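You operate a simulated robot arm through the tools that you are given. There is no shell and no other tool.

The job below is to be done with a simulated two-armed robot. You get a single attempt, and the scene is never put back.

JOB
Fetch the bronze plate from the long bench and set it on the wide line shelf under the steel bench. Then fetch the black weight from the front corner of the bench and set it on the wide line shelf under the steel bench. Then fetch the red sign from the top of the blue cart and set it on the leak stand grid. The order counts. Set down upright: black weight, red sign.
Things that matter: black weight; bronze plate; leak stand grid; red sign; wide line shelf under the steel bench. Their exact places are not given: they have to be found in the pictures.

It is judged by the outcome, as a careful person would: the job done as asked, and still so three seconds after it is handed in. It fails if anything else is knocked over, pushed out of place, dropped, spilled or broken.

ROBOT AND FRAMES
Two 7-joint arms with fingered hands on one trunk, on a base that drives. Base frame: it is fixed to the floor where the robot stands at the start and does not move with it; the origin is under the middle of the robot, x ahead of it, y to its left, z up. Readings come in m, degrees, newtons and seconds.
The left shoulder is at the start at [0.03, 0.136, 1.205], the right one opposite. Places, roughly: black weight [-3.5, -1.25, 0.75]; bronze plate [-1.25, -1.75, 0.75]; leak stand grid (23x16 cm) [-6.42, 5.94, 0.92]; red sign [-1.75, 5.75, 0.75]; wide line shelf under the steel bench [-3.5, -1.6, 0.4]. Payload 5 kg a hand.
The TCP of each hand is the grasp point between the finger pads, 0.042 m short of the fingertips. In the tool frame z runs along the fingers and y along their closing line. Largest opening 0.208 m; the body of the gripper starts 0.119 m behind the TCP. The gripper is a hand of 4 fingers: y runs from the thumb to the fingers, the wrist lies at [0, 0, -0.332] in the tool frame.
Orientation is told as [roll, pitch, yaw] about the base's x, y, z axes, in that order, counted from this pose: with the fingers straight down and closing along the base's y, the tool's x points along the base's -x, its y along +y and its z along -z.

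CONTROLS
- The arms move only by the tool servo_tool. It takes "left_commands", "right_commands" or both (then of equal length, played together; a hand with none holds still); each is a list of rows, each a list of 6 numbers: the shift along the tool's x, y, z in mm, then the turn, a rotation vector about the tool's x, y, z in degrees. In form: [[x, y, z, rx, ry, rz], ...]. A call has 1 to 20 rows; each row is the pose to reach, as a shift and turn from the pose commanded when the call began, along the tool's axes at that moment. Rows are played at 5 a second. More than 0.05 m and 8.6 degrees between two rows, and nothing of the call is played. A pose out of reach is approached as far as the arm can. The call stops where the force on the tool passes 40 N (or 10 N more than at its start, if that is more) or the arm is blocked; 0.2 s more then pass. In this call time passes only in rows, and 0.2 s behind the last. The reply holds the time, the measured pose of the TCP, the force on the tool along the base axes, the opening and the grip force, in the units named above and with some noise, with the torque about the TCP (base axes, N m) and any sound that the robot's microphone picked up.
- Cameras (640 x 400 px; columns grow to the right, rows downward): "scene" is now at [0.0489, -0.0079, 1.9308]; the picture's right is [-0.11, -0.99, 0.00], its down [-0.75, 0.08, -0.66] and it looks along [0.66, -0.07, -0.75] (base axes); focal length 287 px, centre (320, 200). "left" rides on the left gripper at [-0.101, 0, -0.145] in its tool frame; the picture's right is [0.00, -1.00, 0.00], its down [0.82, 0.00, -0.57] and it looks along [0.57, 0.00, 0.82] (tool axes); focal length 261 px, centre (320, 200). "right" rides on the right gripper at [0.101, 0, -0.145] in its tool frame; the picture's right is [0.00, 1.00, 0.00], its down [-0.82, 0.00, -0.57] and it looks along [-0.57, 0.00, 0.82] (tool axes); focal length 261 px, centre (320, 200).
- capture(camera): a new picture of that camera. No time passes.
- slide_trunk(by): slides the trunk up (or, below 0, down) by that many m; the arms and the scene camera ride with it, the base frame stays. It gives what a move gives, with no picture.
- steer(legs): drives the robot by 1 to 6 legs, each [ahead, left, turn to the left] in m, m and degrees, along the robot's own axes; the way and the turn of a leg run together, so that a leg with both is an arc; at most 1.5 m and 180 degrees a leg. The arms and the cameras ride along, it lands a little off, and it stops where it bumps. It gives what a move gives.
- curl_fingers(finger1, finger2, finger3, thumb_bend, hand): sets how far each is bent, from 0 (flat) to 1 (curled in); at 0.3 the hand is open as for a grip, at 0.7 the pads meet at the TCP. One left out holds its place. A second passes; each finger stops where it meets its share of the squeeze, and holds until it gets a number again. It is the only way to open and close the hand. It gives what a move gives, with no picture; readings hold the bend of each and the force on the fingers (four entries, about 0 where the hand has none), thumb and palm.
- pan_tilt(pan, tilt): turns the head with the scene camera to pan (to the left, within 143 degrees either way) and tilt (down, from -29 to 69), counted from straight ahead of the robot. It gives what a move gives.
- probe_pixels(camera, pixels): for up to 12 pixels [column, row] of the newest picture of that camera ("zoom" is the newest enlarged one), the place [x, y, z] in the base frame of the surface seen there, good to about 0.003 m. No time passes.
- zoom(camera, box): a new picture of the part [left, top, right, bottom] of that camera's present view, enlarged. No time passes.
- close_job(): hands the job in; it is judged then, once.

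Unless the task says otherwise, let go and move clear before handing in.

The tools are called after ">>>" by a JSON object that holds its "api" and its "payload". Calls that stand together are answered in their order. servo_tool: Moves the arms, as the interface text tells. Its arguments: {"type":"object","properties":{"left_commands":{"type":"array","items":{"type":"array","items":{"type":"number"}}},"right_commands":{"type":"array","items":{"type":"array","items":{"type":"number"}}}},"required":[]} The other tools are called the same way: slide_trunk (by) slides the trunk up or down; curl_fingers (finger1, finger2, finger3, thumb_bend, hand) moves the fingers one by one; steer (legs) drives the base; pan_tilt (pan, tilt) turns the head that bears the scene camera; capture (camera) takes a picture; probe_pixels (camera, pixels) gives the place of the surface under pixels of a picture; zoom (camera, box) takes an enlarged picture of a part of a camera's view; close_job () hands the job in.

At the start:

```text
time: 0.0
left_eef_pos: [0.5962, 0.2631, 1.1507]
left_tool_rot: [0.0, 0.0, 0.0]
left_contact_force: [0.6, 0.5, 0.1]
left_wrist_torque: [0.04, -0.04, -0.01]
left_gripper_width: 0.2078
left_grip_force: 0.1
left_shape: jaw
left_bend: [0.3, 0.3, 0.3, 0.3]
left_finger forces: [0.0, 0.0, 0.0, 0.0, 0.0, 0.0]
right_eef_pos: [0.6184, -0.2031, 1.1026]
right_tool_rot: [0.1, 0.1, 0.0]
right_contact_force: [-0.2, -0.9, -0.1]
right_wrist_torque: [0.02, -0.02, 0.02]
right_gripper_width: 0.2079
right_grip_force: 0.1
right_shape: jaw
right_bend: [0.3, 0.3, 0.3, 0.3]
right_finger forces: [0.0, 0.1, 0.1, 0.0, 0.0, 0.0]
trunk travel left (down, up): [-0.225, 0.265]
robot x, y, heading: [-0.0022, -0.0007, 0.1]
head pan, tilt: [-6.4, 48.6]
```

scene: 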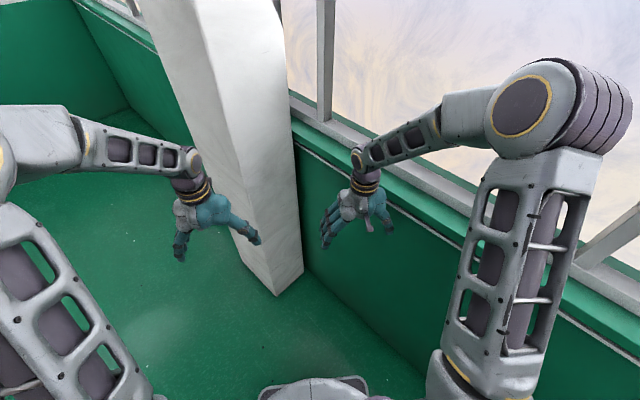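
right: 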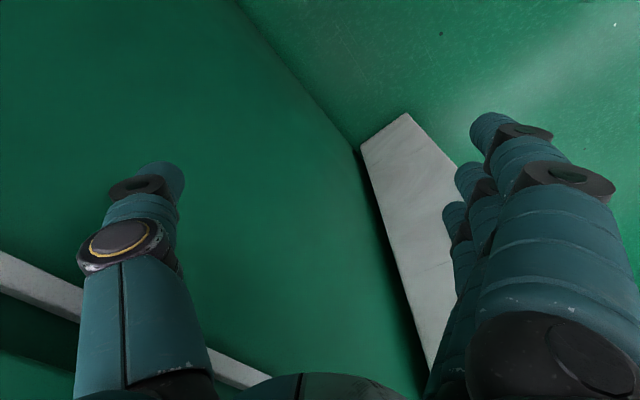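
left: 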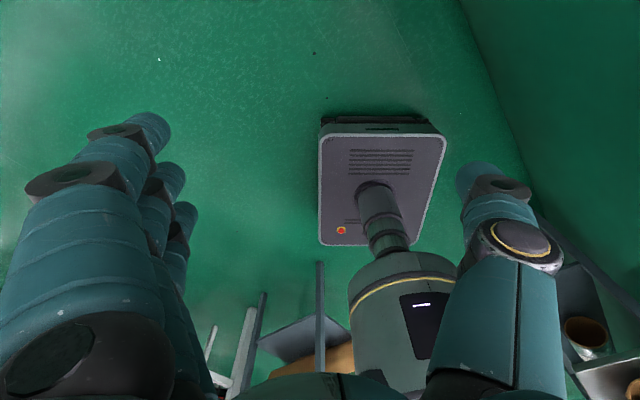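

The first pictures show only a green wall and a pillar close ahead, and the targets lie behind and to the right. I'll turn the head to look around.

>>> {"api": "pan_tilt", "payload": {"pan": -120, "tilt": 25}}

>>> {"api": "capture", "payload": {"camera": "scene"}}

>>> {"api": "pan_tilt", "payload": {"pan": 140, "tilt": 20}}

>>> {"api": "capture", "payload": {"camera": "scene"}}

>>> {"api": "pan_tilt", "payload": {"pan": 90, "tilt": 20}}

>>> {"api": "capture", "payload": {"camera": "scene"}}

```text
time: 1.9
left_eef_pos: [0.5971, 0.2617, 1.1502]
left_tool_rot: [0.0, 0.0, 0.0]
left_contact_force: [-0.5, 0.2, -0.3]
left_wrist_torque: [-0.01, -0.03, -0.03]
left_gripper_width: 0.2078
left_grip_force: 0.0
left_shape: jaw
left_bend: [0.3, 0.3, 0.3, 0.3]
left_finger forces: [0.0, 0.1, 0.0, 0.0, 0.0, 0.0]
right_eef_pos: [0.6203, -0.2028, 1.1033]
right_tool_rot: [0.0, 0.0, 0.0]
right_contact_force: [0.1, -0.4, -0.5]
right_wrist_torque: [0.01, -0.04, 0.04]
right_gripper_width: 0.2077
right_grip_force: 0.0
right_shape: jaw
right_bend: [0.3, 0.3, 0.3, 0.3]
right_finger forces: [0.0, 0.1, 0.1, 0.1, 0.1, 0.1]
trunk travel left (down, up): [-0.225, 0.265]
robot x, y, heading: [0.0004, 0.0005, 0.2]
head pan, tilt: [-120.0, 25.0]
```

```text
taken
```

scene: 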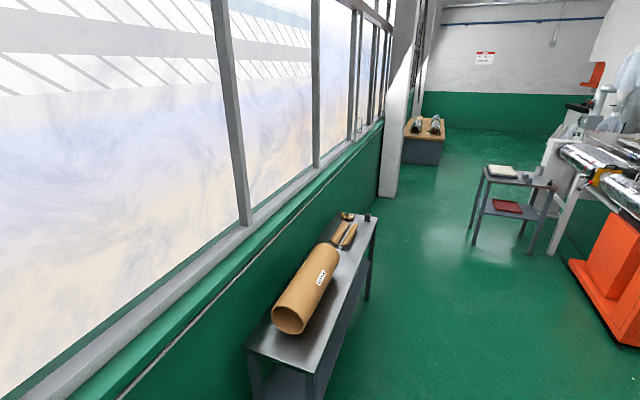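

```text
time: 5.5
left_eef_pos: [0.5963, 0.2621, 1.1501]
left_tool_rot: [0.0, 0.1, 0.1]
left_contact_force: [-0.8, -0.8, 0.2]
left_wrist_torque: [0.04, -0.01, -0.02]
left_gripper_width: 0.2078
left_grip_force: 0.0
left_shape: jaw
left_bend: [0.3, 0.3, 0.3, 0.3]
left_finger forces: [0.0, 0.0, 0.1, 0.0, 0.0, 0.0]
right_eef_pos: [0.6195, -0.2032, 1.1039]
right_tool_rot: [0.0, 0.0, 0.0]
right_contact_force: [0.1, -0.5, 0.5]
right_wrist_torque: [0.0, 0.01, 0.03]
right_gripper_width: 0.2076
right_grip_force: 0.0
right_shape: jaw
right_bend: [0.3, 0.3, 0.3, 0.3]
right_finger forces: [0.1, 0.0, 0.0, 0.0, 0.0, 0.1]
trunk travel left (down, up): [-0.225, 0.265]
robot x, y, heading: [-0.0015, -0.0027, 0.2]
head pan, tilt: [140.0, 20.0]
```

```text
taken
```

scene: 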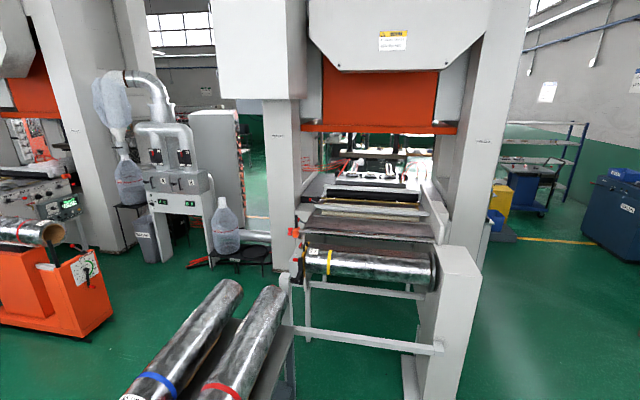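

```text
time: 6.7
left_eef_pos: [0.5962, 0.2628, 1.1509]
left_tool_rot: [-0.1, 0.0, -0.1]
left_contact_force: [0.5, 0.8, -0.7]
left_wrist_torque: [0.01, 0.02, -0.01]
left_gripper_width: 0.2078
left_grip_force: 0.1
left_shape: jaw
left_bend: [0.3, 0.3, 0.3, 0.3]
left_finger forces: [0.1, 0.0, 0.0, 0.0, 0.0, 0.1]
right_eef_pos: [0.6186, -0.2033, 1.1038]
right_tool_rot: [0.0, 0.0, 0.0]
right_contact_force: [-0.1, 0.1, 0.1]
right_wrist_torque: [-0.02, 0.02, 0.01]
right_gripper_width: 0.208
right_grip_force: 0.0
right_shape: jaw
right_bend: [0.3, 0.3, 0.3, 0.3]
right_finger forces: [0.1, 0.0, 0.0, 0.0, 0.0, 0.1]
trunk travel left (down, up): [-0.225, 0.265]
robot x, y, heading: [0.0007, -0.003, -0.0]
head pan, tilt: [90.0, 20.0]
```

```text
taken
```

scene: 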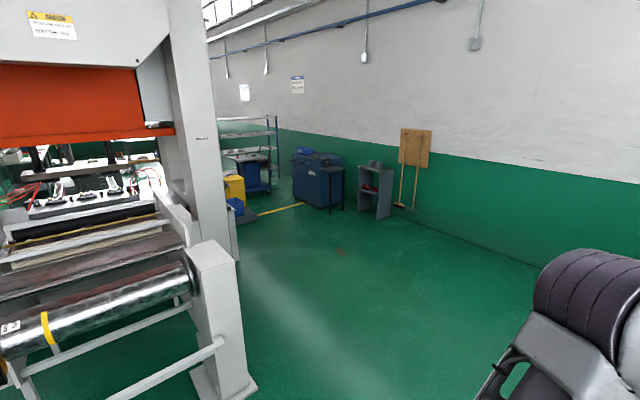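

The long bench runs along the window wall behind and to the right; the far table with a shelf (pixel 510,185 in the first view) may be the steel bench. I'll look that way again and zoom in.

>>> {"api": "pan_tilt", "payload": {"pan": -130, "tilt": 30}}

>>> {"api": "capture", "payload": {"camera": "scene"}}

>>> {"api": "zoom", "payload": {"camera": "scene", "box": [150, 80, 350, 205]}}

>>> {"api": "zoom", "payload": {"camera": "scene", "box": [350, 70, 550, 195]}}

```text
time: 9.9
left_eef_pos: [0.5956, 0.262, 1.1506]
left_tool_rot: [0.0, 0.1, -0.1]
left_contact_force: [-0.6, -0.4, 0.3]
left_wrist_torque: [-0.01, 0.02, 0.03]
left_gripper_width: 0.2079
left_grip_force: 0.0
left_shape: jaw
left_bend: [0.3, 0.3, 0.3, 0.3]
left_finger forces: [0.0, 0.0, 0.0, 0.0, 0.0, 0.0]
right_eef_pos: [0.6182, -0.2041, 1.1027]
right_tool_rot: [0.0, 0.1, 0.0]
right_contact_force: [-0.2, -0.3, 0.7]
right_wrist_torque: [0.01, 0.0, 0.04]
right_gripper_width: 0.2078
right_grip_force: 0.1
right_shape: jaw
right_bend: [0.3, 0.3, 0.3, 0.3]
right_finger forces: [0.0, 0.1, 0.1, 0.0, 0.0, 0.0]
trunk travel left (down, up): [-0.225, 0.265]
robot x, y, heading: [0.0005, 0.0, -0.1]
head pan, tilt: [-130.0, 30.0]
```

```text
taken
```

scene: 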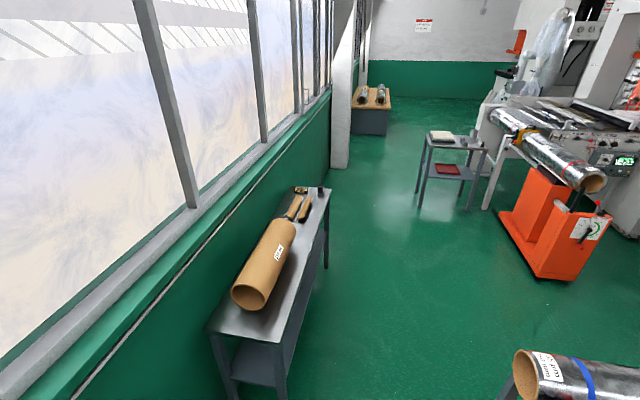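

```text
3.20 times, centred on (250, 142) of scene
```

zoom: 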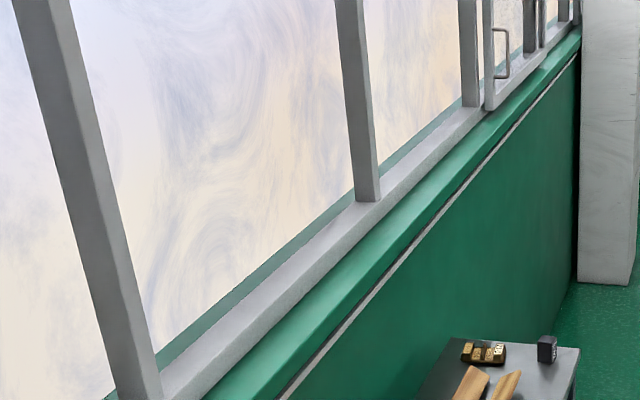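

```text
3.20 times, centred on (450, 132) of scene
```

zoom: 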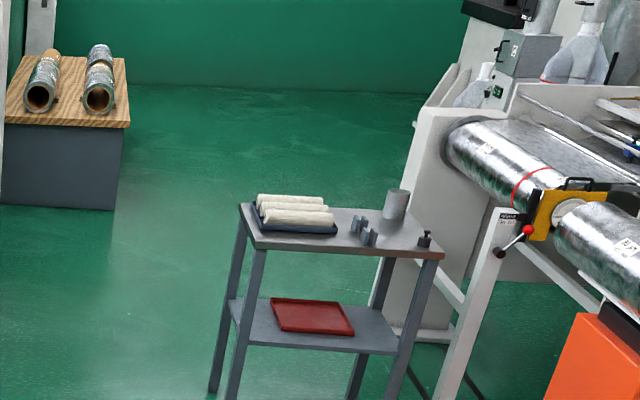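

The far steel bench has a black knob-shaped weight at its right corner (zoom 425,240) and a lower shelf with a red tray. The long bench carries gold blocks and a dark block near its far end. I'll probe these.

>>> {"api": "probe_pixels", "payload": {"camera": "scene", "pixels": [[302, 190], [320, 191], [215, 330], [280, 340], [326, 192], [290, 190], [330, 265], [270, 260], [295, 208], [307, 208]]}}

>>> {"api": "probe_pixels", "payload": {"camera": "zoom", "pixels": [[425, 242], [396, 205], [440, 255], [250, 243], [245, 205], [405, 215], [235, 300], [245, 345], [385, 350], [310, 315], [400, 330], [370, 240]]}}

>>> {"api": "zoom", "payload": {"camera": "scene", "box": [255, 175, 345, 231]}}

>>> {"api": "zoom", "payload": {"camera": "scene", "box": [410, 122, 500, 218]}}

```text
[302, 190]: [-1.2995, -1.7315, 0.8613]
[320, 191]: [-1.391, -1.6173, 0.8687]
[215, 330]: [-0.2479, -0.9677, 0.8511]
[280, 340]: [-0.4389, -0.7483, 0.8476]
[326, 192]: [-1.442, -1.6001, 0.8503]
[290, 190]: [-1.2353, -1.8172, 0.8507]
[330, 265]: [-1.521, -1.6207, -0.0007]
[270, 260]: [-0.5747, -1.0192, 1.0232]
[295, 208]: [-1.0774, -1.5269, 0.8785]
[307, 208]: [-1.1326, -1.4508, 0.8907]
```

```text
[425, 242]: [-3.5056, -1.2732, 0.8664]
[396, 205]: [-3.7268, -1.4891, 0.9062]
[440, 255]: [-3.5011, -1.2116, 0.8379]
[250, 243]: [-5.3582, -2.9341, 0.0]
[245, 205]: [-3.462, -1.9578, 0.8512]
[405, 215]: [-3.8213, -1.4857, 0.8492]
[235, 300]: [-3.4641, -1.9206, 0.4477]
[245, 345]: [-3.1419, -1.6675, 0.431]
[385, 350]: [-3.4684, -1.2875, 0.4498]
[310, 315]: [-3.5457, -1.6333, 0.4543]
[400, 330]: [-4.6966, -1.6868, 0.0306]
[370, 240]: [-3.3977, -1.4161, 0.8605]
```

```text
7.11 times, centred on (300, 203) of scene
```

zoom: 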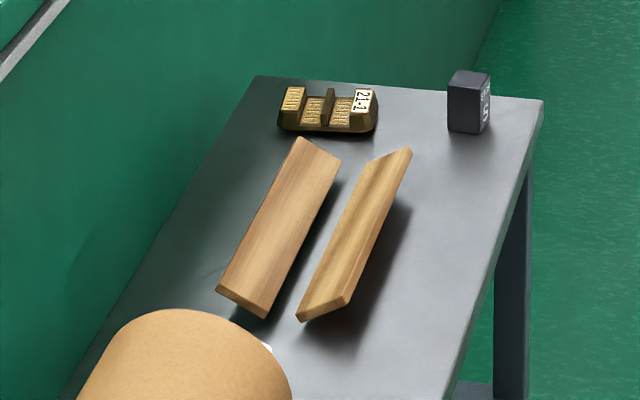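

```text
4.17 times, centred on (455, 170) of scene
```

zoom: 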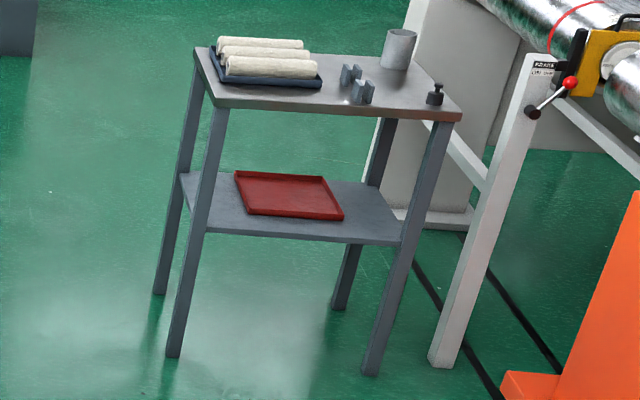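

The bronze plate is the embossed block marked "21-1" at about (-1.30,-1.73,0.86), and the black weight stands at about (-3.50,-1.27,0.87) on the steel bench. Next I'll check the free floor around the robot before driving.

>>> {"api": "pan_tilt", "payload": {"pan": 143, "tilt": 45}}

>>> {"api": "capture", "payload": {"camera": "scene"}}

>>> {"api": "probe_pixels", "payload": {"camera": "scene", "pixels": [[100, 50], [300, 50], [500, 50], [100, 150], [300, 150], [500, 150], [100, 250], [300, 250], [500, 250], [100, 350], [300, 350], [500, 350]]}}

>>> {"api": "pan_tilt", "payload": {"pan": -143, "tilt": 45}}

>>> {"api": "capture", "payload": {"camera": "scene"}}

>>> {"api": "probe_pixels", "payload": {"camera": "scene", "pixels": [[100, 50], [300, 50], [500, 50], [100, 150], [300, 150], [500, 150], [100, 250], [300, 250], [500, 250], [100, 350], [300, 350], [500, 350]]}}

>>> {"api": "pan_tilt", "payload": {"pan": 0, "tilt": 69}}

>>> {"api": "capture", "payload": {"camera": "scene"}}

```text
time: 13.7
left_eef_pos: [0.5957, 0.2615, 1.1507]
left_tool_rot: [0.0, -0.1, 0.0]
left_contact_force: [-0.5, 0.0, -0.4]
left_wrist_torque: [0.02, -0.01, 0.0]
left_gripper_width: 0.2079
left_grip_force: 0.0
left_shape: jaw
left_bend: [0.3, 0.3, 0.3, 0.3]
left_finger forces: [0.0, 0.0, 0.0, 0.1, 0.0, 0.0]
right_eef_pos: [0.6186, -0.2037, 1.1031]
right_tool_rot: [0.0, 0.0, 0.0]
right_contact_force: [0.0, 0.4, 0.0]
right_wrist_torque: [-0.02, -0.03, 0.01]
right_gripper_width: 0.2076
right_grip_force: 0.1
right_shape: jaw
right_bend: [0.3, 0.3, 0.3, 0.3]
right_finger forces: [0.1, 0.0, 0.1, 0.0, 0.0, 0.0]
trunk travel left (down, up): [-0.225, 0.265]
robot x, y, heading: [0.0013, -0.001, -0.1]
head pan, tilt: [143.0, 45.0]
```

```text
taken
```

scene: 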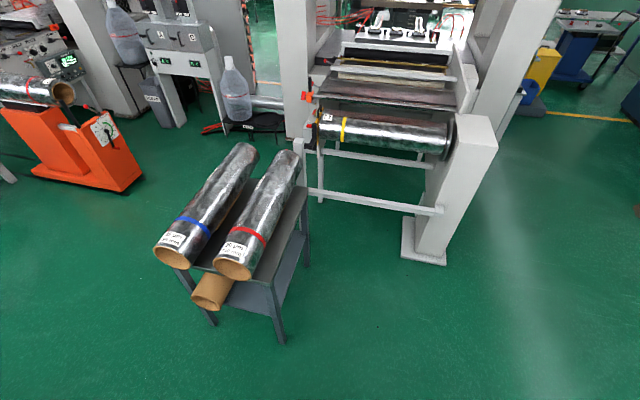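

```text
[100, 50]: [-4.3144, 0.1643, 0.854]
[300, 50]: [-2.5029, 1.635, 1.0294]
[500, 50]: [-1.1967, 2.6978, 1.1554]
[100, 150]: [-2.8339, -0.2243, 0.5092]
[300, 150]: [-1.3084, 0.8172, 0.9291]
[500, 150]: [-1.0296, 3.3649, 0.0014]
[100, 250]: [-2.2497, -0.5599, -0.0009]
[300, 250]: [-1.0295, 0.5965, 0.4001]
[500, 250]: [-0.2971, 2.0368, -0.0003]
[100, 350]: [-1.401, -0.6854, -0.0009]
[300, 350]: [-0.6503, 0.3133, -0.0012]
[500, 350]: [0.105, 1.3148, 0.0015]
```

```text
time: 17.6
left_eef_pos: [0.5972, 0.2615, 1.1512]
left_tool_rot: [0.0, 0.0, 0.0]
left_contact_force: [-0.1, -0.2, 0.5]
left_wrist_torque: [0.0, 0.03, -0.02]
left_gripper_width: 0.2078
left_grip_force: 0.1
left_shape: jaw
left_bend: [0.3, 0.3, 0.3, 0.3]
left_finger forces: [0.1, 0.1, 0.1, 0.1, 0.0, 0.0]
right_eef_pos: [0.6182, -0.2037, 1.1026]
right_tool_rot: [0.0, 0.0, 0.0]
right_contact_force: [0.0, -0.2, -0.5]
right_wrist_torque: [-0.01, -0.01, 0.0]
right_gripper_width: 0.2078
right_grip_force: 0.1
right_shape: jaw
right_bend: [0.3, 0.3, 0.3, 0.3]
right_finger forces: [0.1, 0.0, 0.1, 0.0, 0.0, 0.1]
trunk travel left (down, up): [-0.225, 0.265]
robot x, y, heading: [-0.0018, -0.0002, -0.0]
head pan, tilt: [-143.0, 45.0]
```

```text
taken
```

scene: 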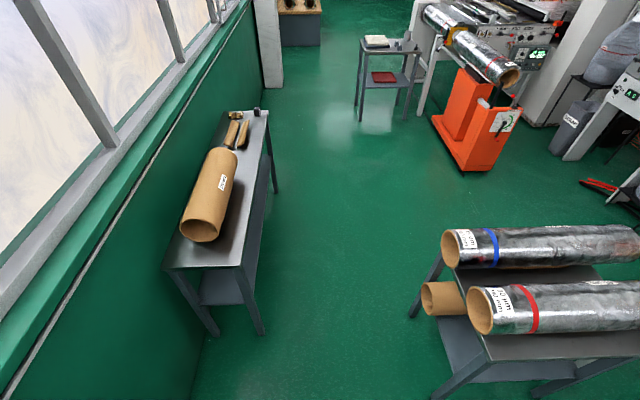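

```text
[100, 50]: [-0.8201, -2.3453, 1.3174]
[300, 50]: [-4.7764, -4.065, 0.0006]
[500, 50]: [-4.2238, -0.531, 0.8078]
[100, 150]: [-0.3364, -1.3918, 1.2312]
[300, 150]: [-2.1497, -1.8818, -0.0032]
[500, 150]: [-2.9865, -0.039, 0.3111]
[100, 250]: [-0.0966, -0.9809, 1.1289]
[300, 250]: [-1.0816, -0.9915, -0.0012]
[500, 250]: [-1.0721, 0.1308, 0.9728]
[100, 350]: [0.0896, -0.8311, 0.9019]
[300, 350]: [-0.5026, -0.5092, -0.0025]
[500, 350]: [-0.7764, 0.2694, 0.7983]
```

```text
time: 19.9
left_eef_pos: [0.596, 0.2625, 1.1499]
left_tool_rot: [0.0, 0.0, 0.1]
left_contact_force: [-0.1, 0.4, -0.1]
left_wrist_torque: [0.01, -0.02, 0.0]
left_gripper_width: 0.2077
left_grip_force: 0.1
left_shape: jaw
left_bend: [0.3, 0.3, 0.3, 0.3]
left_finger forces: [0.0, 0.1, 0.0, 0.0, 0.0, 0.1]
right_eef_pos: [0.6197, -0.2024, 1.1022]
right_tool_rot: [0.0, 0.0, 0.0]
right_contact_force: [-0.4, 0.0, 0.9]
right_wrist_torque: [-0.03, 0.01, 0.01]
right_gripper_width: 0.2081
right_grip_force: 0.0
right_shape: jaw
right_bend: [0.3, 0.3, 0.3, 0.3]
right_finger forces: [0.0, 0.2, 0.0, 0.0, 0.0, 0.1]
trunk travel left (down, up): [-0.225, 0.265]
robot x, y, heading: [-0.0024, -0.0002, 0.1]
head pan, tilt: [0.0, 68.8]
```

```text
taken
```

scene: 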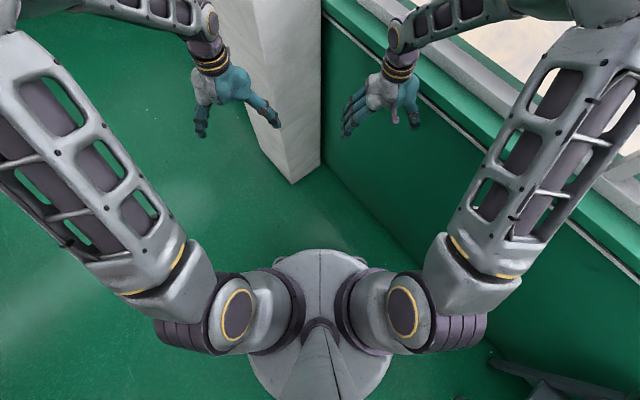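

The corridor between the long bench and the roll table is about 0.9 m wide. I'll raise the trunk and pull both hands in, then back into the corridor.

>>> {"api": "slide_trunk", "payload": {"by": 0.2}}

>>> {"api": "servo_tool", "payload": {"left_commands": [[40, 0, 0, 0, 0, 0], [80, 0, 0, 0, 0, 0], [120, 0, 0, 0, 0, 0], [150, 0, 0, 0, 0, 0]], "right_commands": [[40, 0, 0, 0, 0, 0], [80, 0, 0, 0, 0, 0], [120, 0, -20, 0, 0, 0], [170, 0, -40, 0, 0, 0]]}}

>>> {"api": "capture", "payload": {"camera": "scene"}}

```text
time: 22.0
left_eef_pos: [0.5962, 0.2628, 1.3494]
left_tool_rot: [0.1, 0.0, 0.0]
left_contact_force: [-0.9, 0.6, 0.4]
left_wrist_torque: [0.0, 0.03, -0.02]
left_gripper_width: 0.2079
left_grip_force: 0.0
left_shape: jaw
left_bend: [0.3, 0.3, 0.3, 0.3]
left_finger forces: [0.0, 0.0, 0.0, 0.0, 0.0, 0.0]
right_eef_pos: [0.62, -0.2022, 1.3024]
right_tool_rot: [0.0, 0.0, 0.0]
right_contact_force: [0.5, 0.4, 0.1]
right_wrist_torque: [0.04, 0.02, -0.03]
right_gripper_width: 0.2078
right_grip_force: 0.1
right_shape: jaw
right_bend: [0.3, 0.3, 0.3, 0.3]
right_finger forces: [0.0, 0.0, 0.0, 0.0, 0.1, 0.0]
trunk travel left (down, up): [-0.425, 0.065]
robot x, y, heading: [0.0002, 0.0036, 0.0]
head pan, tilt: [0.0, 68.8]
```

```text
refused: row 4 steps farther than a row can; nothing moved
```

```text
taken
```

scene: 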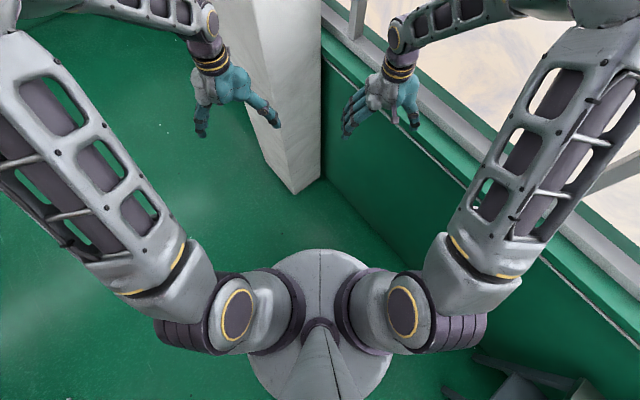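

The trunk is up and the last arm step was refused as too long. I'll repeat the retraction with smaller steps.

>>> {"api": "servo_tool", "payload": {"left_commands": [[40, 0, 0, 0, 0, 0], [80, 0, 0, 0, 0, 0], [120, 0, 0, 0, 0, 0], [150, 0, 0, 0, 0, 0]], "right_commands": [[40, 0, 0, 0, 0, 0], [80, 0, -10, 0, 0, 0], [120, 0, -20, 0, 0, 0], [160, 0, -40, 0, 0, 0]]}}

>>> {"api": "capture", "payload": {"camera": "scene"}}

>>> {"api": "probe_pixels", "payload": {"camera": "scene", "pixels": [[20, 30], [600, 10], [630, 120], [15, 170], [630, 60], [480, 320]]}}

```text
time: 23.0
left_eef_pos: [0.441, 0.2622, 1.3528]
left_tool_rot: [0.0, -0.3, 0.0]
left_contact_force: [-1.5, 0.7, 1.2]
left_wrist_torque: [-0.03, -0.34, 0.03]
left_gripper_width: 0.2077
left_grip_force: 0.1
left_shape: jaw
left_bend: [0.3, 0.3, 0.3, 0.3]
left_finger forces: [0.0, 0.0, 0.0, 0.0, 0.0, 0.0]
right_eef_pos: [0.4538, -0.2033, 1.3456]
right_tool_rot: [0.0, -0.2, 0.0]
right_contact_force: [-2.1, 0.0, 0.8]
right_wrist_torque: [0.01, -0.39, 0.0]
right_gripper_width: 0.2079
right_grip_force: 0.2
right_shape: jaw
right_bend: [0.3, 0.3, 0.3, 0.3]
right_finger forces: [0.0, 0.1, 0.0, 0.0, 0.0, 0.0]
trunk travel left (down, up): [-0.425, 0.065]
robot x, y, heading: [-0.001, -0.0031, 0.2]
head pan, tilt: [0.0, 68.8]
```

```text
taken
```

scene: 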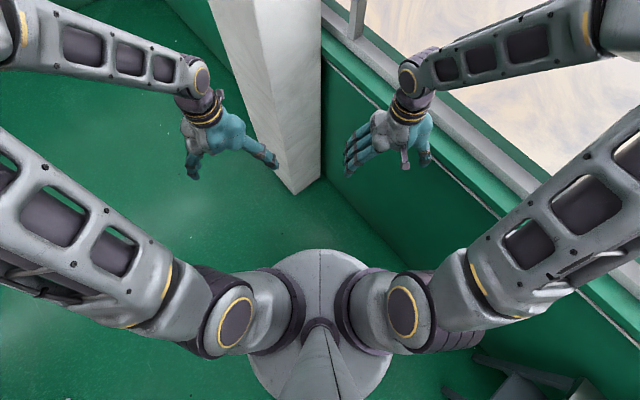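

```text
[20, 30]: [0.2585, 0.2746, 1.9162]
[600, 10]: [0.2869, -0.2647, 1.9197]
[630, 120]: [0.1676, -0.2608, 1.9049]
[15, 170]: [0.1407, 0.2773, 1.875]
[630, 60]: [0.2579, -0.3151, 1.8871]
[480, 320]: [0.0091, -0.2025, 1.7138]
```

Both elbows are high (z about 1.9) and well in, so only the base has to clear the furniture. I'll look back again to measure the roll table and the bench edges.

>>> {"api": "pan_tilt", "payload": {"pan": -143, "tilt": 50}}

>>> {"api": "capture", "payload": {"camera": "scene"}}

>>> {"api": "probe_pixels", "payload": {"camera": "scene", "pixels": [[440, 200], [480, 260], [425, 250], [435, 330], [255, 285], [180, 215], [255, 220], [410, 265]]}}

```text
time: 25.3
left_eef_pos: [0.4459, 0.2613, 1.3515]
left_tool_rot: [0.0, 0.0, 0.0]
left_contact_force: [-0.8, 1.9, -0.8]
left_wrist_torque: [0.01, 0.02, 0.01]
left_gripper_width: 0.2077
left_grip_force: 0.1
left_shape: jaw
left_bend: [0.3, 0.3, 0.3, 0.3]
left_finger forces: [0.1, 0.0, 0.0, 0.1, 0.1, 0.0]
right_eef_pos: [0.4609, -0.2023, 1.3439]
right_tool_rot: [0.0, 0.1, 0.0]
right_contact_force: [-0.6, 0.4, 0.7]
right_wrist_torque: [0.0, -0.01, -0.03]
right_gripper_width: 0.2078
right_grip_force: 0.0
right_shape: jaw
right_bend: [0.3, 0.3, 0.3, 0.3]
right_finger forces: [0.0, 0.0, 0.0, 0.0, 0.1, 0.0]
trunk travel left (down, up): [-0.425, 0.065]
robot x, y, heading: [-0.0016, -0.0002, 0.0]
head pan, tilt: [-143.0, 50.0]
```

```text
taken
```

scene: 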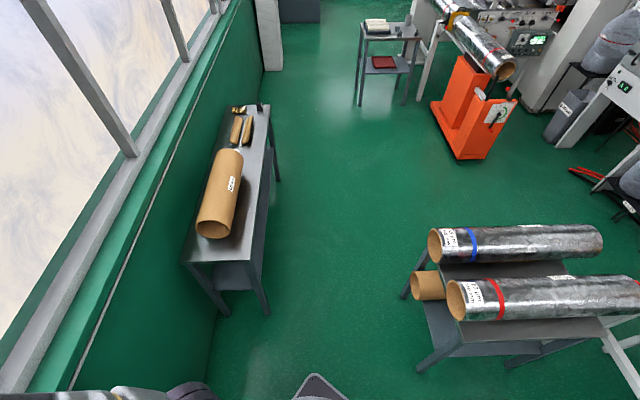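

```text
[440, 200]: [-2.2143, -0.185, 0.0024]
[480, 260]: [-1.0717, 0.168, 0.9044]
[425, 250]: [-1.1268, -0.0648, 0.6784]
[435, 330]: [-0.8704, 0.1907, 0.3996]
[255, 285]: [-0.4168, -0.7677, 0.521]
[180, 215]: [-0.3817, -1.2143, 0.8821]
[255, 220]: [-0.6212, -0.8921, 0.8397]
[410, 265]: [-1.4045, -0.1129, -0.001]
```

The way is clear: the bench corner is at about (-0.42,-0.77) and the nearest roll end at about (-1.08,-0.08). I'll back into the corridor and turn to face the bench.

>>> {"api": "steer", "payload": {"legs": [[-0.62, -0.25, 0], [0, 0, -50]]}}

>>> {"api": "pan_tilt", "payload": {"pan": -60, "tilt": 50}}

>>> {"api": "capture", "payload": {"camera": "scene"}}

```text
time: 31.2
left_eef_pos: [-0.1327, -0.4273, 1.3511]
left_tool_rot: [0.0, 0.0, -50.3]
left_contact_force: [0.4, -0.1, 0.6]
left_wrist_torque: [-0.02, 0.05, -0.01]
left_gripper_width: 0.2079
left_grip_force: 0.1
left_shape: jaw
left_bend: [0.3, 0.3, 0.3, 0.3]
left_finger forces: [0.0, 0.0, 0.0, 0.0, 0.0, 0.0]
right_eef_pos: [-0.4805, -0.7352, 1.3441]
right_tool_rot: [-0.1, 0.0, -50.2]
right_contact_force: [-0.6, -0.1, 0.5]
right_wrist_torque: [0.0, 0.0, -0.01]
right_gripper_width: 0.2079
right_grip_force: 0.1
right_shape: jaw
right_bend: [0.3, 0.3, 0.3, 0.3]
right_finger forces: [0.1, 0.0, 0.0, 0.0, 0.0, 0.0]
trunk travel left (down, up): [-0.425, 0.065]
robot x, y, heading: [-0.6189, -0.2515, -50.2]
head pan, tilt: [-143.0, 50.0]
```

```text
time: 32.8
left_eef_pos: [-0.132, -0.4274, 1.3514]
left_tool_rot: [-0.1, -0.1, -50.3]
left_contact_force: [0.0, 0.1, 0.4]
left_wrist_torque: [0.0, -0.02, -0.01]
left_gripper_width: 0.2077
left_grip_force: 0.1
left_shape: jaw
left_bend: [0.3, 0.3, 0.3, 0.3]
left_finger forces: [0.0, 0.0, 0.1, 0.1, 0.0, 0.0]
right_eef_pos: [-0.4806, -0.7342, 1.3434]
right_tool_rot: [0.0, 0.0, -50.3]
right_contact_force: [-0.5, -0.6, -0.2]
right_wrist_torque: [-0.02, 0.02, -0.01]
right_gripper_width: 0.2077
right_grip_force: 0.0
right_shape: jaw
right_bend: [0.3, 0.3, 0.3, 0.3]
right_finger forces: [0.0, 0.1, 0.1, 0.1, 0.0, 0.0]
trunk travel left (down, up): [-0.425, 0.065]
robot x, y, heading: [-0.6159, -0.2511, -50.4]
head pan, tilt: [-60.0, 50.0]
```

```text
taken
```

scene: 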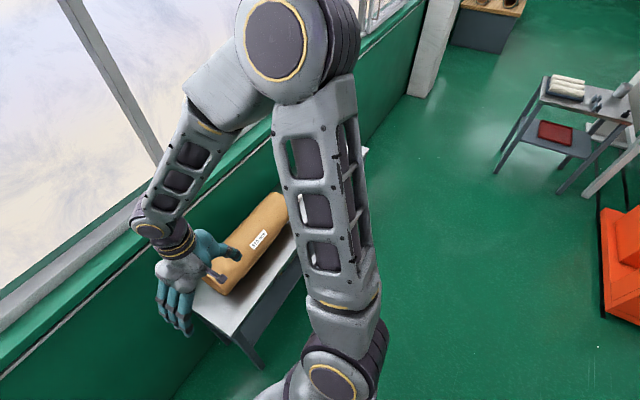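

The robot landed as asked at (-0.62,-0.25), heading -50. Next I'll crab right along the bench to the plate.

>>> {"api": "steer", "payload": {"legs": [[0.04, -0.65, 0], [0.04, -0.62, 0]]}}

>>> {"api": "pan_tilt", "payload": {"pan": -10, "tilt": 60}}

>>> {"api": "capture", "payload": {"camera": "scene"}}

>>> {"api": "capture", "payload": {"camera": "right"}}

```text
time: 39.5
left_eef_pos: [-1.0493, -1.2935, 1.3516]
left_tool_rot: [-0.1, -0.1, -50.3]
left_contact_force: [0.1, -0.5, 0.4]
left_wrist_torque: [0.01, 0.0, 0.02]
left_gripper_width: 0.2078
left_grip_force: 0.1
left_shape: jaw
left_bend: [0.3, 0.3, 0.3, 0.3]
left_finger forces: [0.0, 0.0, 0.0, 0.1, 0.0, 0.0]
right_eef_pos: [-1.3978, -1.5996, 1.3431]
right_tool_rot: [0.0, 0.0, -50.2]
right_contact_force: [-0.1, -0.5, -0.4]
right_wrist_torque: [0.0, 0.03, 0.01]
right_gripper_width: 0.2079
right_grip_force: 0.0
right_shape: jaw
right_bend: [0.3, 0.3, 0.3, 0.3]
right_finger forces: [0.0, 0.0, 0.0, 0.1, 0.1, 0.0]
trunk travel left (down, up): [-0.425, 0.065]
robot x, y, heading: [-1.5349, -1.1207, -50.4]
head pan, tilt: [-60.0, 50.0]
```

```text
time: 40.7
left_eef_pos: [-1.0494, -1.2937, 1.35]
left_tool_rot: [0.0, 0.0, -50.3]
left_contact_force: [0.2, 0.3, -0.1]
left_wrist_torque: [0.0, -0.04, 0.0]
left_gripper_width: 0.2079
left_grip_force: 0.1
left_shape: jaw
left_bend: [0.3, 0.3, 0.3, 0.3]
left_finger forces: [0.0, 0.1, 0.0, 0.0, 0.0, 0.0]
right_eef_pos: [-1.3966, -1.5995, 1.3435]
right_tool_rot: [0.0, 0.1, -50.3]
right_contact_force: [-0.8, -1.0, -0.4]
right_wrist_torque: [-0.01, 0.03, 0.02]
right_gripper_width: 0.2079
right_grip_force: 0.0
right_shape: jaw
right_bend: [0.3, 0.3, 0.3, 0.3]
right_finger forces: [0.0, 0.0, 0.0, 0.0, 0.0, 0.1]
trunk travel left (down, up): [-0.425, 0.065]
robot x, y, heading: [-1.5345, -1.1213, -50.5]
head pan, tilt: [-10.0, 60.0]
```

```text
taken
```

scene: 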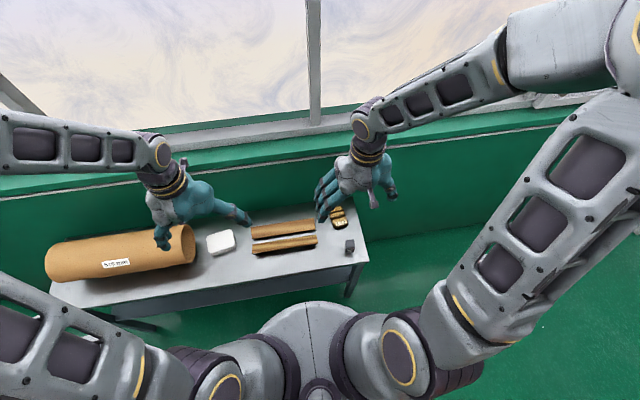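

```text
taken
```

right: 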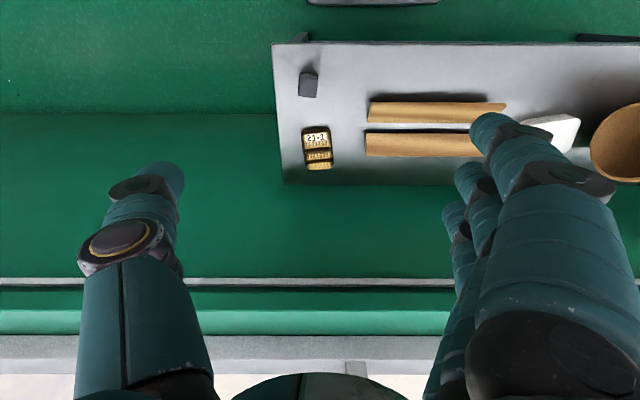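

The plate marked "21-1" is at about (318,148) in the right picture, next to two wood strips and the bench end. I'll zoom in and probe it.

>>> {"api": "zoom", "payload": {"camera": "right", "box": [270, 40, 430, 200]}}

>>> {"api": "zoom", "payload": {"camera": "scene", "box": [310, 190, 390, 270]}}

>>> {"api": "probe_pixels", "payload": {"camera": "right", "pixels": [[316, 131], [317, 146], [319, 155], [320, 164], [306, 148], [331, 148], [322, 168], [300, 130], [345, 150], [309, 85], [285, 180], [275, 50]]}}

```text
2.50 times, centred on (350, 120) of right
```

zoom: 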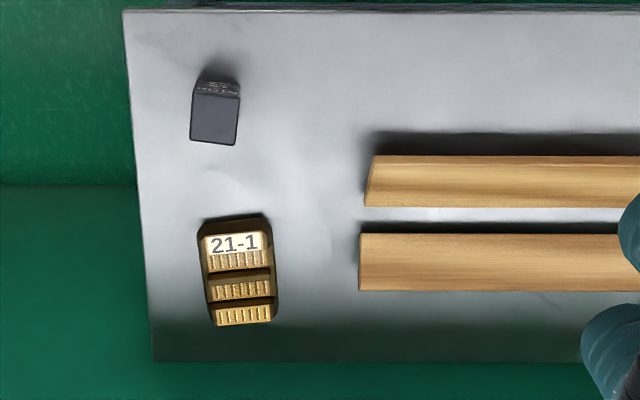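

```text
5.00 times, centred on (350, 230) of scene
```

zoom: 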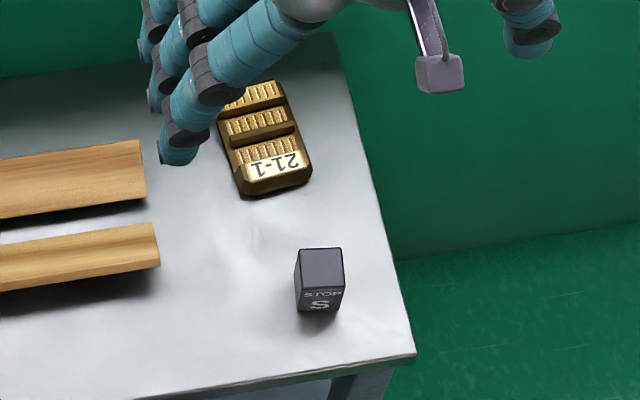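

```text
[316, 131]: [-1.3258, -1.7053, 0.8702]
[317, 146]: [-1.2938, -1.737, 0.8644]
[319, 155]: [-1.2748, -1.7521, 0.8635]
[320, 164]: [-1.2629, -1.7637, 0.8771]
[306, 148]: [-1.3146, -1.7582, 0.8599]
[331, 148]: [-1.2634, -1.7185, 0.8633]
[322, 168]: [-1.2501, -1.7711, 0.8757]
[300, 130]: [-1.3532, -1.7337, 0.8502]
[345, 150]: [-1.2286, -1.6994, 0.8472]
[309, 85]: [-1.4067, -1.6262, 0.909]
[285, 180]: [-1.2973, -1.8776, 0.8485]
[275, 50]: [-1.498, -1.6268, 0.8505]
```

The plate is centred near (-1.291,-1.738), about 6.5 by 10 cm and 2.7 cm high, with its long axis about 8° off the hand's present yaw. I'll lower the trunk a little, then bring the right hand above the plate and align it.

>>> {"api": "slide_trunk", "payload": {"by": -0.15}}

>>> {"api": "servo_tool", "payload": {"right_commands": [[-29, -1, 26, 0, 0, -1.5], [-58, -2, 52, 0, 0, -3], [-87, -3, 78, 0, 0, -4.5], [-116, -5, 104, 0, 0, -6], [-145, -6, 130, 0, 0, -7.5], [-174, -7, 150, 0, 0, -8.5]]}}

>>> {"api": "curl_fingers", "payload": {"hand": "right", "finger1": 0.48, "finger2": 0.48, "finger3": 0.48, "thumb_bend": 0.48}}

>>> {"api": "capture", "payload": {"camera": "right"}}

>>> {"api": "capture", "payload": {"camera": "scene"}}

```text
time: 42.4
left_eef_pos: [-1.049, -1.293, 1.2021]
left_tool_rot: [0.0, 0.0, -50.3]
left_contact_force: [-0.5, -0.4, 0.3]
left_wrist_torque: [-0.02, 0.03, -0.01]
left_gripper_width: 0.2078
left_grip_force: 0.0
left_shape: jaw
left_bend: [0.3, 0.3, 0.3, 0.3]
left_finger forces: [0.0, 0.0, 0.0, 0.0, 0.0, 0.0]
right_eef_pos: [-1.3988, -1.5995, 1.1934]
right_tool_rot: [0.0, 0.0, -50.4]
right_contact_force: [-0.2, -0.1, 0.7]
right_wrist_torque: [0.0, -0.02, 0.02]
right_gripper_width: 0.2081
right_grip_force: 0.1
right_shape: jaw
right_bend: [0.3, 0.3, 0.3, 0.3]
right_finger forces: [0.1, 0.0, 0.0, 0.1, 0.0, 0.1]
trunk travel left (down, up): [-0.275, 0.215]
robot x, y, heading: [-1.5351, -1.1159, -50.1]
head pan, tilt: [-10.0, 60.0]
```

```text
time: 43.8
left_eef_pos: [-1.049, -1.2954, 1.1995]
left_tool_rot: [-0.1, 0.1, -50.4]
left_contact_force: [0.8, 0.2, -0.3]
left_wrist_torque: [0.13, 0.05, -0.03]
left_gripper_width: 0.2078
left_grip_force: 0.0
left_shape: jaw
left_bend: [0.3, 0.3, 0.3, 0.3]
left_finger forces: [0.1, 0.0, 0.0, 0.0, 0.0, 0.0]
right_eef_pos: [-1.2895, -1.7394, 1.0427]
right_tool_rot: [0.0, 0.1, -41.9]
right_contact_force: [0.4, -0.7, -0.1]
right_wrist_torque: [0.15, 0.08, 0.0]
right_gripper_width: 0.2077
right_grip_force: 0.1
right_shape: jaw
right_bend: [0.3, 0.3, 0.3, 0.3]
right_finger forces: [0.0, 0.0, 0.0, 0.0, 0.1, 0.0]
trunk travel left (down, up): [-0.275, 0.215]
robot x, y, heading: [-1.5358, -1.1214, -50.5]
head pan, tilt: [-10.0, 60.0]
```

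```text
time: 44.8
left_eef_pos: [-1.0491, -1.2942, 1.2015]
left_tool_rot: [0.0, -0.1, -50.3]
left_contact_force: [-0.1, 0.3, -0.3]
left_wrist_torque: [0.01, -0.01, -0.01]
left_gripper_width: 0.2077
left_grip_force: 0.1
left_shape: jaw
left_bend: [0.3, 0.3, 0.3, 0.3]
left_finger forces: [0.0, 0.0, 0.0, 0.1, 0.0, 0.0]
right_eef_pos: [-1.2915, -1.738, 1.0428]
right_tool_rot: [0.1, -0.1, -41.9]
right_contact_force: [0.3, 0.7, -0.6]
right_wrist_torque: [0.0, -0.02, 0.01]
right_gripper_width: 0.1317
right_grip_force: 0.1
right_shape: fingers
right_bend: [0.48, 0.48, 0.48, 0.48]
right_finger forces: [0.0, 0.0, 0.1, 0.1, 0.1, 0.1]
trunk travel left (down, up): [-0.275, 0.215]
robot x, y, heading: [-1.5317, -1.118, -50.6]
head pan, tilt: [-10.0, 60.0]
```

```text
taken
```

right: 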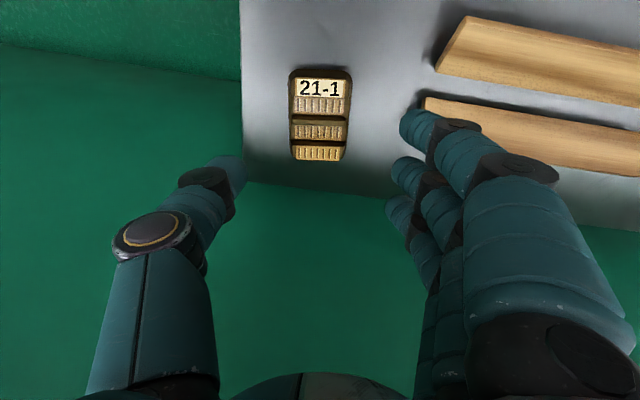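

```text
taken
```

scene: 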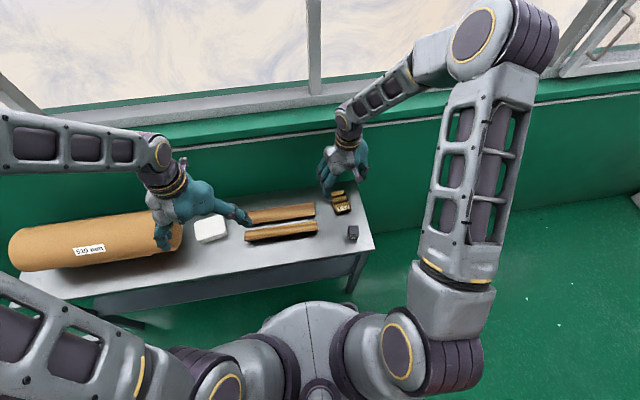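

The plate sits straight in the right picture, with edges at columns 289–351 and rows 70–162. I'll probe it for an accurate centre and height.

>>> {"api": "probe_pixels", "payload": {"camera": "right", "pixels": [[320, 72], [320, 88], [320, 118], [318, 132], [317, 145], [317, 155], [291, 115], [349, 118], [270, 115], [370, 115], [295, 85], [347, 85]]}}

>>> {"api": "zoom", "payload": {"camera": "right", "box": [260, 50, 380, 180]}}

```text
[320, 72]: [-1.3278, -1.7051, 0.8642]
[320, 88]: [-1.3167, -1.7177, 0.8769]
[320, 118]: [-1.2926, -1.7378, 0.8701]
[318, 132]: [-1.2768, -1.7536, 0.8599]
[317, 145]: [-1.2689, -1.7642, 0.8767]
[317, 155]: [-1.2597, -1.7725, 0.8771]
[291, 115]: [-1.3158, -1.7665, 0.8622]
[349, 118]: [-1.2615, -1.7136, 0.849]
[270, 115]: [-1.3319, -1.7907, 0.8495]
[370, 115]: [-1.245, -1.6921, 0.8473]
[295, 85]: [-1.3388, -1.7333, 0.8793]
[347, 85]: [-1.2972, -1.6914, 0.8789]
```

```text
3.08 times, centred on (320, 115) of right
```

zoom: 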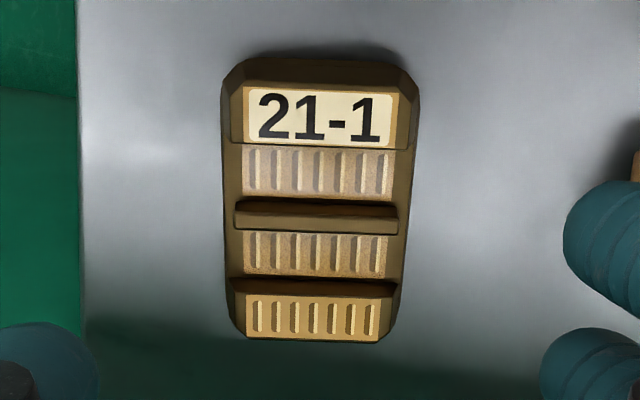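

The plate centre is about (-1.290,-1.740), 7.2 cm wide, top at 0.877, and the hand is already centred on it. I'll descend with the fingers half open, stopping just above table contact.

>>> {"api": "servo_tool", "payload": {"right_commands": [[0, 1, 40, 0, 0, 0], [0, 1, 80, 0, 0, 0], [0, 1, 110, 0, 0, 0], [0, 1, 130, 0, 0, 0]]}}

>>> {"api": "capture", "payload": {"camera": "right"}}

>>> {"api": "zoom", "payload": {"camera": "scene", "box": [290, 150, 390, 250]}}

```text
time: 45.8
left_eef_pos: [-1.0486, -1.2933, 1.2009]
left_tool_rot: [0.0, 0.0, -50.3]
left_contact_force: [0.4, -0.6, 0.5]
left_wrist_torque: [0.03, 0.01, 0.01]
left_gripper_width: 0.2077
left_grip_force: 0.1
left_shape: jaw
left_bend: [0.3, 0.3, 0.3, 0.3]
left_finger forces: [0.0, 0.1, 0.0, 0.0, 0.1, 0.1]
right_eef_pos: [-1.2904, -1.7383, 0.9127]
right_tool_rot: [0.0, 0.0, -41.8]
right_contact_force: [0.7, -0.6, -0.2]
right_wrist_torque: [0.03, 0.01, -0.01]
right_gripper_width: 0.1321
right_grip_force: 0.1
right_shape: fingers
right_bend: [0.48, 0.48, 0.48, 0.48]
right_finger forces: [0.0, 0.0, 0.1, 0.0, 0.1, 0.0]
trunk travel left (down, up): [-0.275, 0.215]
robot x, y, heading: [-1.5363, -1.1156, -50.7]
head pan, tilt: [-10.0, 60.0]
```

```text
taken
```

right: 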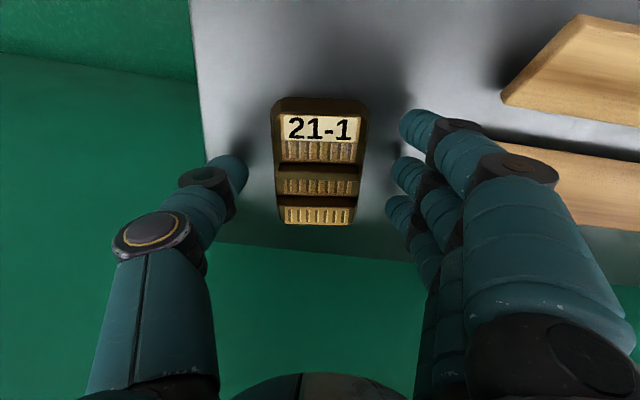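

```text
4.00 times, centred on (340, 200) of scene
```

zoom: 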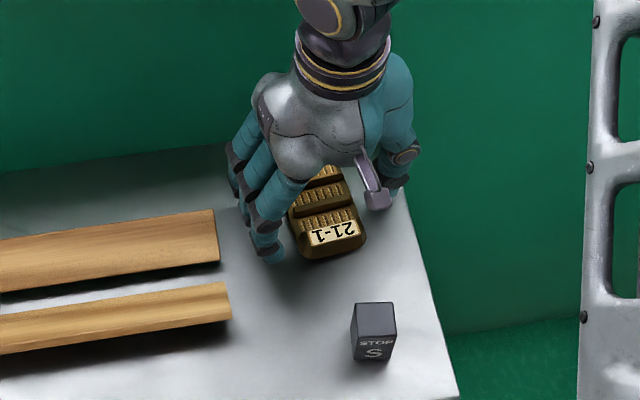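

The fingers straddle the plate without touching it. I'll probe the fingertips for their height above the table.

>>> {"api": "probe_pixels", "payload": {"camera": "right", "pixels": [[408, 118], [418, 130], [400, 168], [394, 205], [238, 168], [228, 175], [205, 178], [465, 130]]}}

```text
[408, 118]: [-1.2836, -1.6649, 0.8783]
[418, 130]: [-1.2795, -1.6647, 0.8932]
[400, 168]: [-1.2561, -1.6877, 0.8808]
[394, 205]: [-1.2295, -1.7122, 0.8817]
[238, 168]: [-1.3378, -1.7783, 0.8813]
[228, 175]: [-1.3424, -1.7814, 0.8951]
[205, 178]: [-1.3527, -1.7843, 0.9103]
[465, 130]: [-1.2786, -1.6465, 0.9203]
```

The fingertips hang at about 0.876, and finger 1 would sit near the plate's end. I'll shift the hand 12 mm outward, go down 19 mm so the tips stop just above the bench, and close gently.

>>> {"api": "servo_tool", "payload": {"right_commands": [[-12, 1, 0, 0, 0, 0], [-12, 1, 10, 0, 0, 0], [-12, 1, 19, 0, 0, 0]]}}

>>> {"api": "curl_fingers", "payload": {"hand": "right", "finger1": 0.56, "finger2": 0.56, "finger3": 0.56, "thumb_bend": 0.56}}

>>> {"api": "capture", "payload": {"camera": "right"}}

```text
time: 46.6
left_eef_pos: [-1.0503, -1.2928, 1.2007]
left_tool_rot: [-0.1, 0.1, -50.3]
left_contact_force: [0.0, -0.5, -0.3]
left_wrist_torque: [0.1, 0.05, 0.0]
left_gripper_width: 0.2079
left_grip_force: 0.0
left_shape: jaw
left_bend: [0.3, 0.3, 0.3, 0.3]
left_finger forces: [0.1, 0.0, 0.0, 0.1, 0.1, 0.0]
right_eef_pos: [-1.2803, -1.7449, 0.9024]
right_tool_rot: [0.0, -0.2, -41.9]
right_contact_force: [-5.2, 7.4, 27.9]
right_wrist_torque: [0.1, 0.92, -0.22]
right_gripper_width: 0.1317
right_grip_force: 14.5
right_shape: fingers
right_bend: [0.48, 0.48, 0.48, 0.48]
right_finger forces: [5.0, 3.5, 1.9, 0.0, 17.6, 0.1]
trunk travel left (down, up): [-0.275, 0.215]
robot x, y, heading: [-1.5353, -1.1136, -50.4]
head pan, tilt: [-10.0, 60.0]
stopped in row 3 (right hand): the force on the tool passed its limit at 49 N (the readings are from after the stop); the commanded pose is now the measured one
```

```text
time: 47.6
left_eef_pos: [-1.0492, -1.2921, 1.2007]
left_tool_rot: [0.0, 0.0, -50.4]
left_contact_force: [0.9, 0.1, 0.1]
left_wrist_torque: [-0.01, 0.0, -0.03]
left_gripper_width: 0.2078
left_grip_force: 0.1
left_shape: jaw
left_bend: [0.3, 0.3, 0.3, 0.3]
left_finger forces: [0.1, 0.0, 0.0, 0.1, 0.1, 0.0]
right_eef_pos: [-1.2782, -1.7455, 0.9019]
right_tool_rot: [-0.1, -0.3, -41.8]
right_contact_force: [4.6, -8.7, 38.4]
right_wrist_torque: [-1.27, 1.07, 0.29]
right_gripper_width: 0.0982
right_grip_force: 19.4
right_shape: fingers
right_bend: [0.55, 0.56, 0.56, 0.56]
right_finger forces: [7.3, 1.2, 0.0, 0.0, 29.6, 0.0]
trunk travel left (down, up): [-0.275, 0.215]
robot x, y, heading: [-1.5332, -1.1178, -50.4]
head pan, tilt: [-10.0, 60.0]
```

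```text
taken
```

right: 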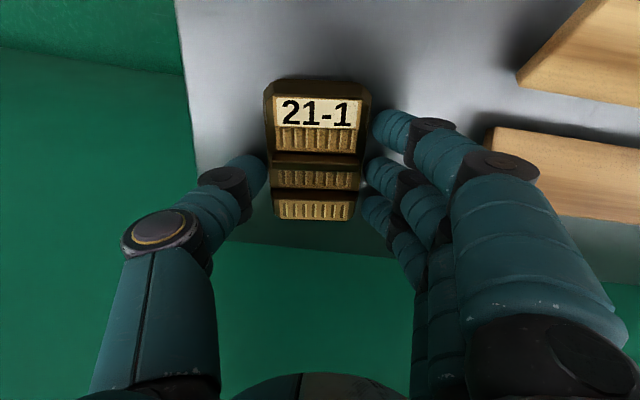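

The fingertips touched the bench at TCP height 0.902, with a vertical force of 38 N. I'll raise the hand 4 mm and then close.

>>> {"api": "servo_tool", "payload": {"right_commands": [[0, 0, -4, 0, 0, 0]]}}

>>> {"api": "curl_fingers", "payload": {"hand": "right", "finger1": 0.64, "finger2": 0.64, "finger3": 0.64, "thumb_bend": 0.64}}

>>> {"api": "capture", "payload": {"camera": "right"}}

```text
time: 48.0
left_eef_pos: [-1.049, -1.2936, 1.2005]
left_tool_rot: [0.0, 0.0, -50.4]
left_contact_force: [0.0, -0.6, -0.7]
left_wrist_torque: [-0.02, -0.02, 0.02]
left_gripper_width: 0.2079
left_grip_force: 0.1
left_shape: jaw
left_bend: [0.3, 0.3, 0.3, 0.3]
left_finger forces: [0.0, 0.0, 0.1, 0.1, 0.0, 0.0]
right_eef_pos: [-1.2828, -1.744, 0.903]
right_tool_rot: [0.0, 0.1, -41.8]
right_contact_force: [-0.7, -3.0, 6.0]
right_wrist_torque: [-0.5, 0.33, 0.09]
right_gripper_width: 0.094
right_grip_force: 3.8
right_shape: fingers
right_bend: [0.56, 0.56, 0.56, 0.56]
right_finger forces: [0.0, 0.0, 0.1, 0.1, 8.0, 0.0]
trunk travel left (down, up): [-0.275, 0.215]
robot x, y, heading: [-1.5346, -1.1179, -50.5]
head pan, tilt: [-10.0, 60.0]
```

```text
time: 49.0
left_eef_pos: [-1.0499, -1.2948, 1.2008]
left_tool_rot: [0.0, 0.0, -50.4]
left_contact_force: [1.0, -0.4, -0.2]
left_wrist_torque: [-0.01, -0.02, -0.02]
left_gripper_width: 0.2078
left_grip_force: 0.0
left_shape: jaw
left_bend: [0.3, 0.3, 0.3, 0.3]
left_finger forces: [0.0, 0.1, 0.1, 0.1, 0.0, 0.0]
right_eef_pos: [-1.2799, -1.7469, 0.9052]
right_tool_rot: [0.0, -0.1, -41.8]
right_contact_force: [-0.1, 1.1, 0.1]
right_wrist_torque: [0.06, 0.13, -0.05]
right_gripper_width: 0.0866
right_grip_force: 15.5
right_shape: fingers
right_bend: [0.58, 0.58, 0.59, 0.59]
right_finger forces: [6.2, 5.6, 5.2, 0.1, 14.0, 0.0]
trunk travel left (down, up): [-0.275, 0.215]
robot x, y, heading: [-1.5339, -1.1186, -50.4]
head pan, tilt: [-10.0, 60.0]
```

```text
taken
```

right: 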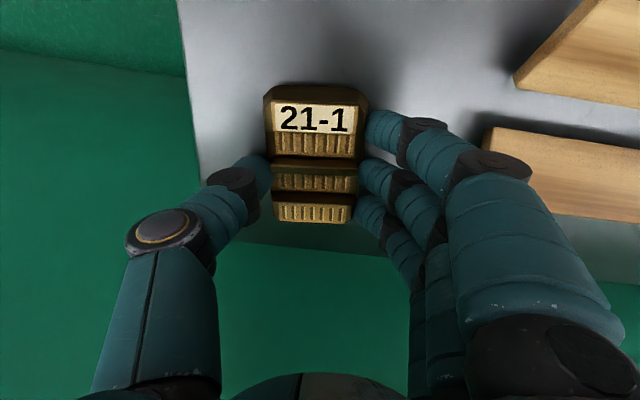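

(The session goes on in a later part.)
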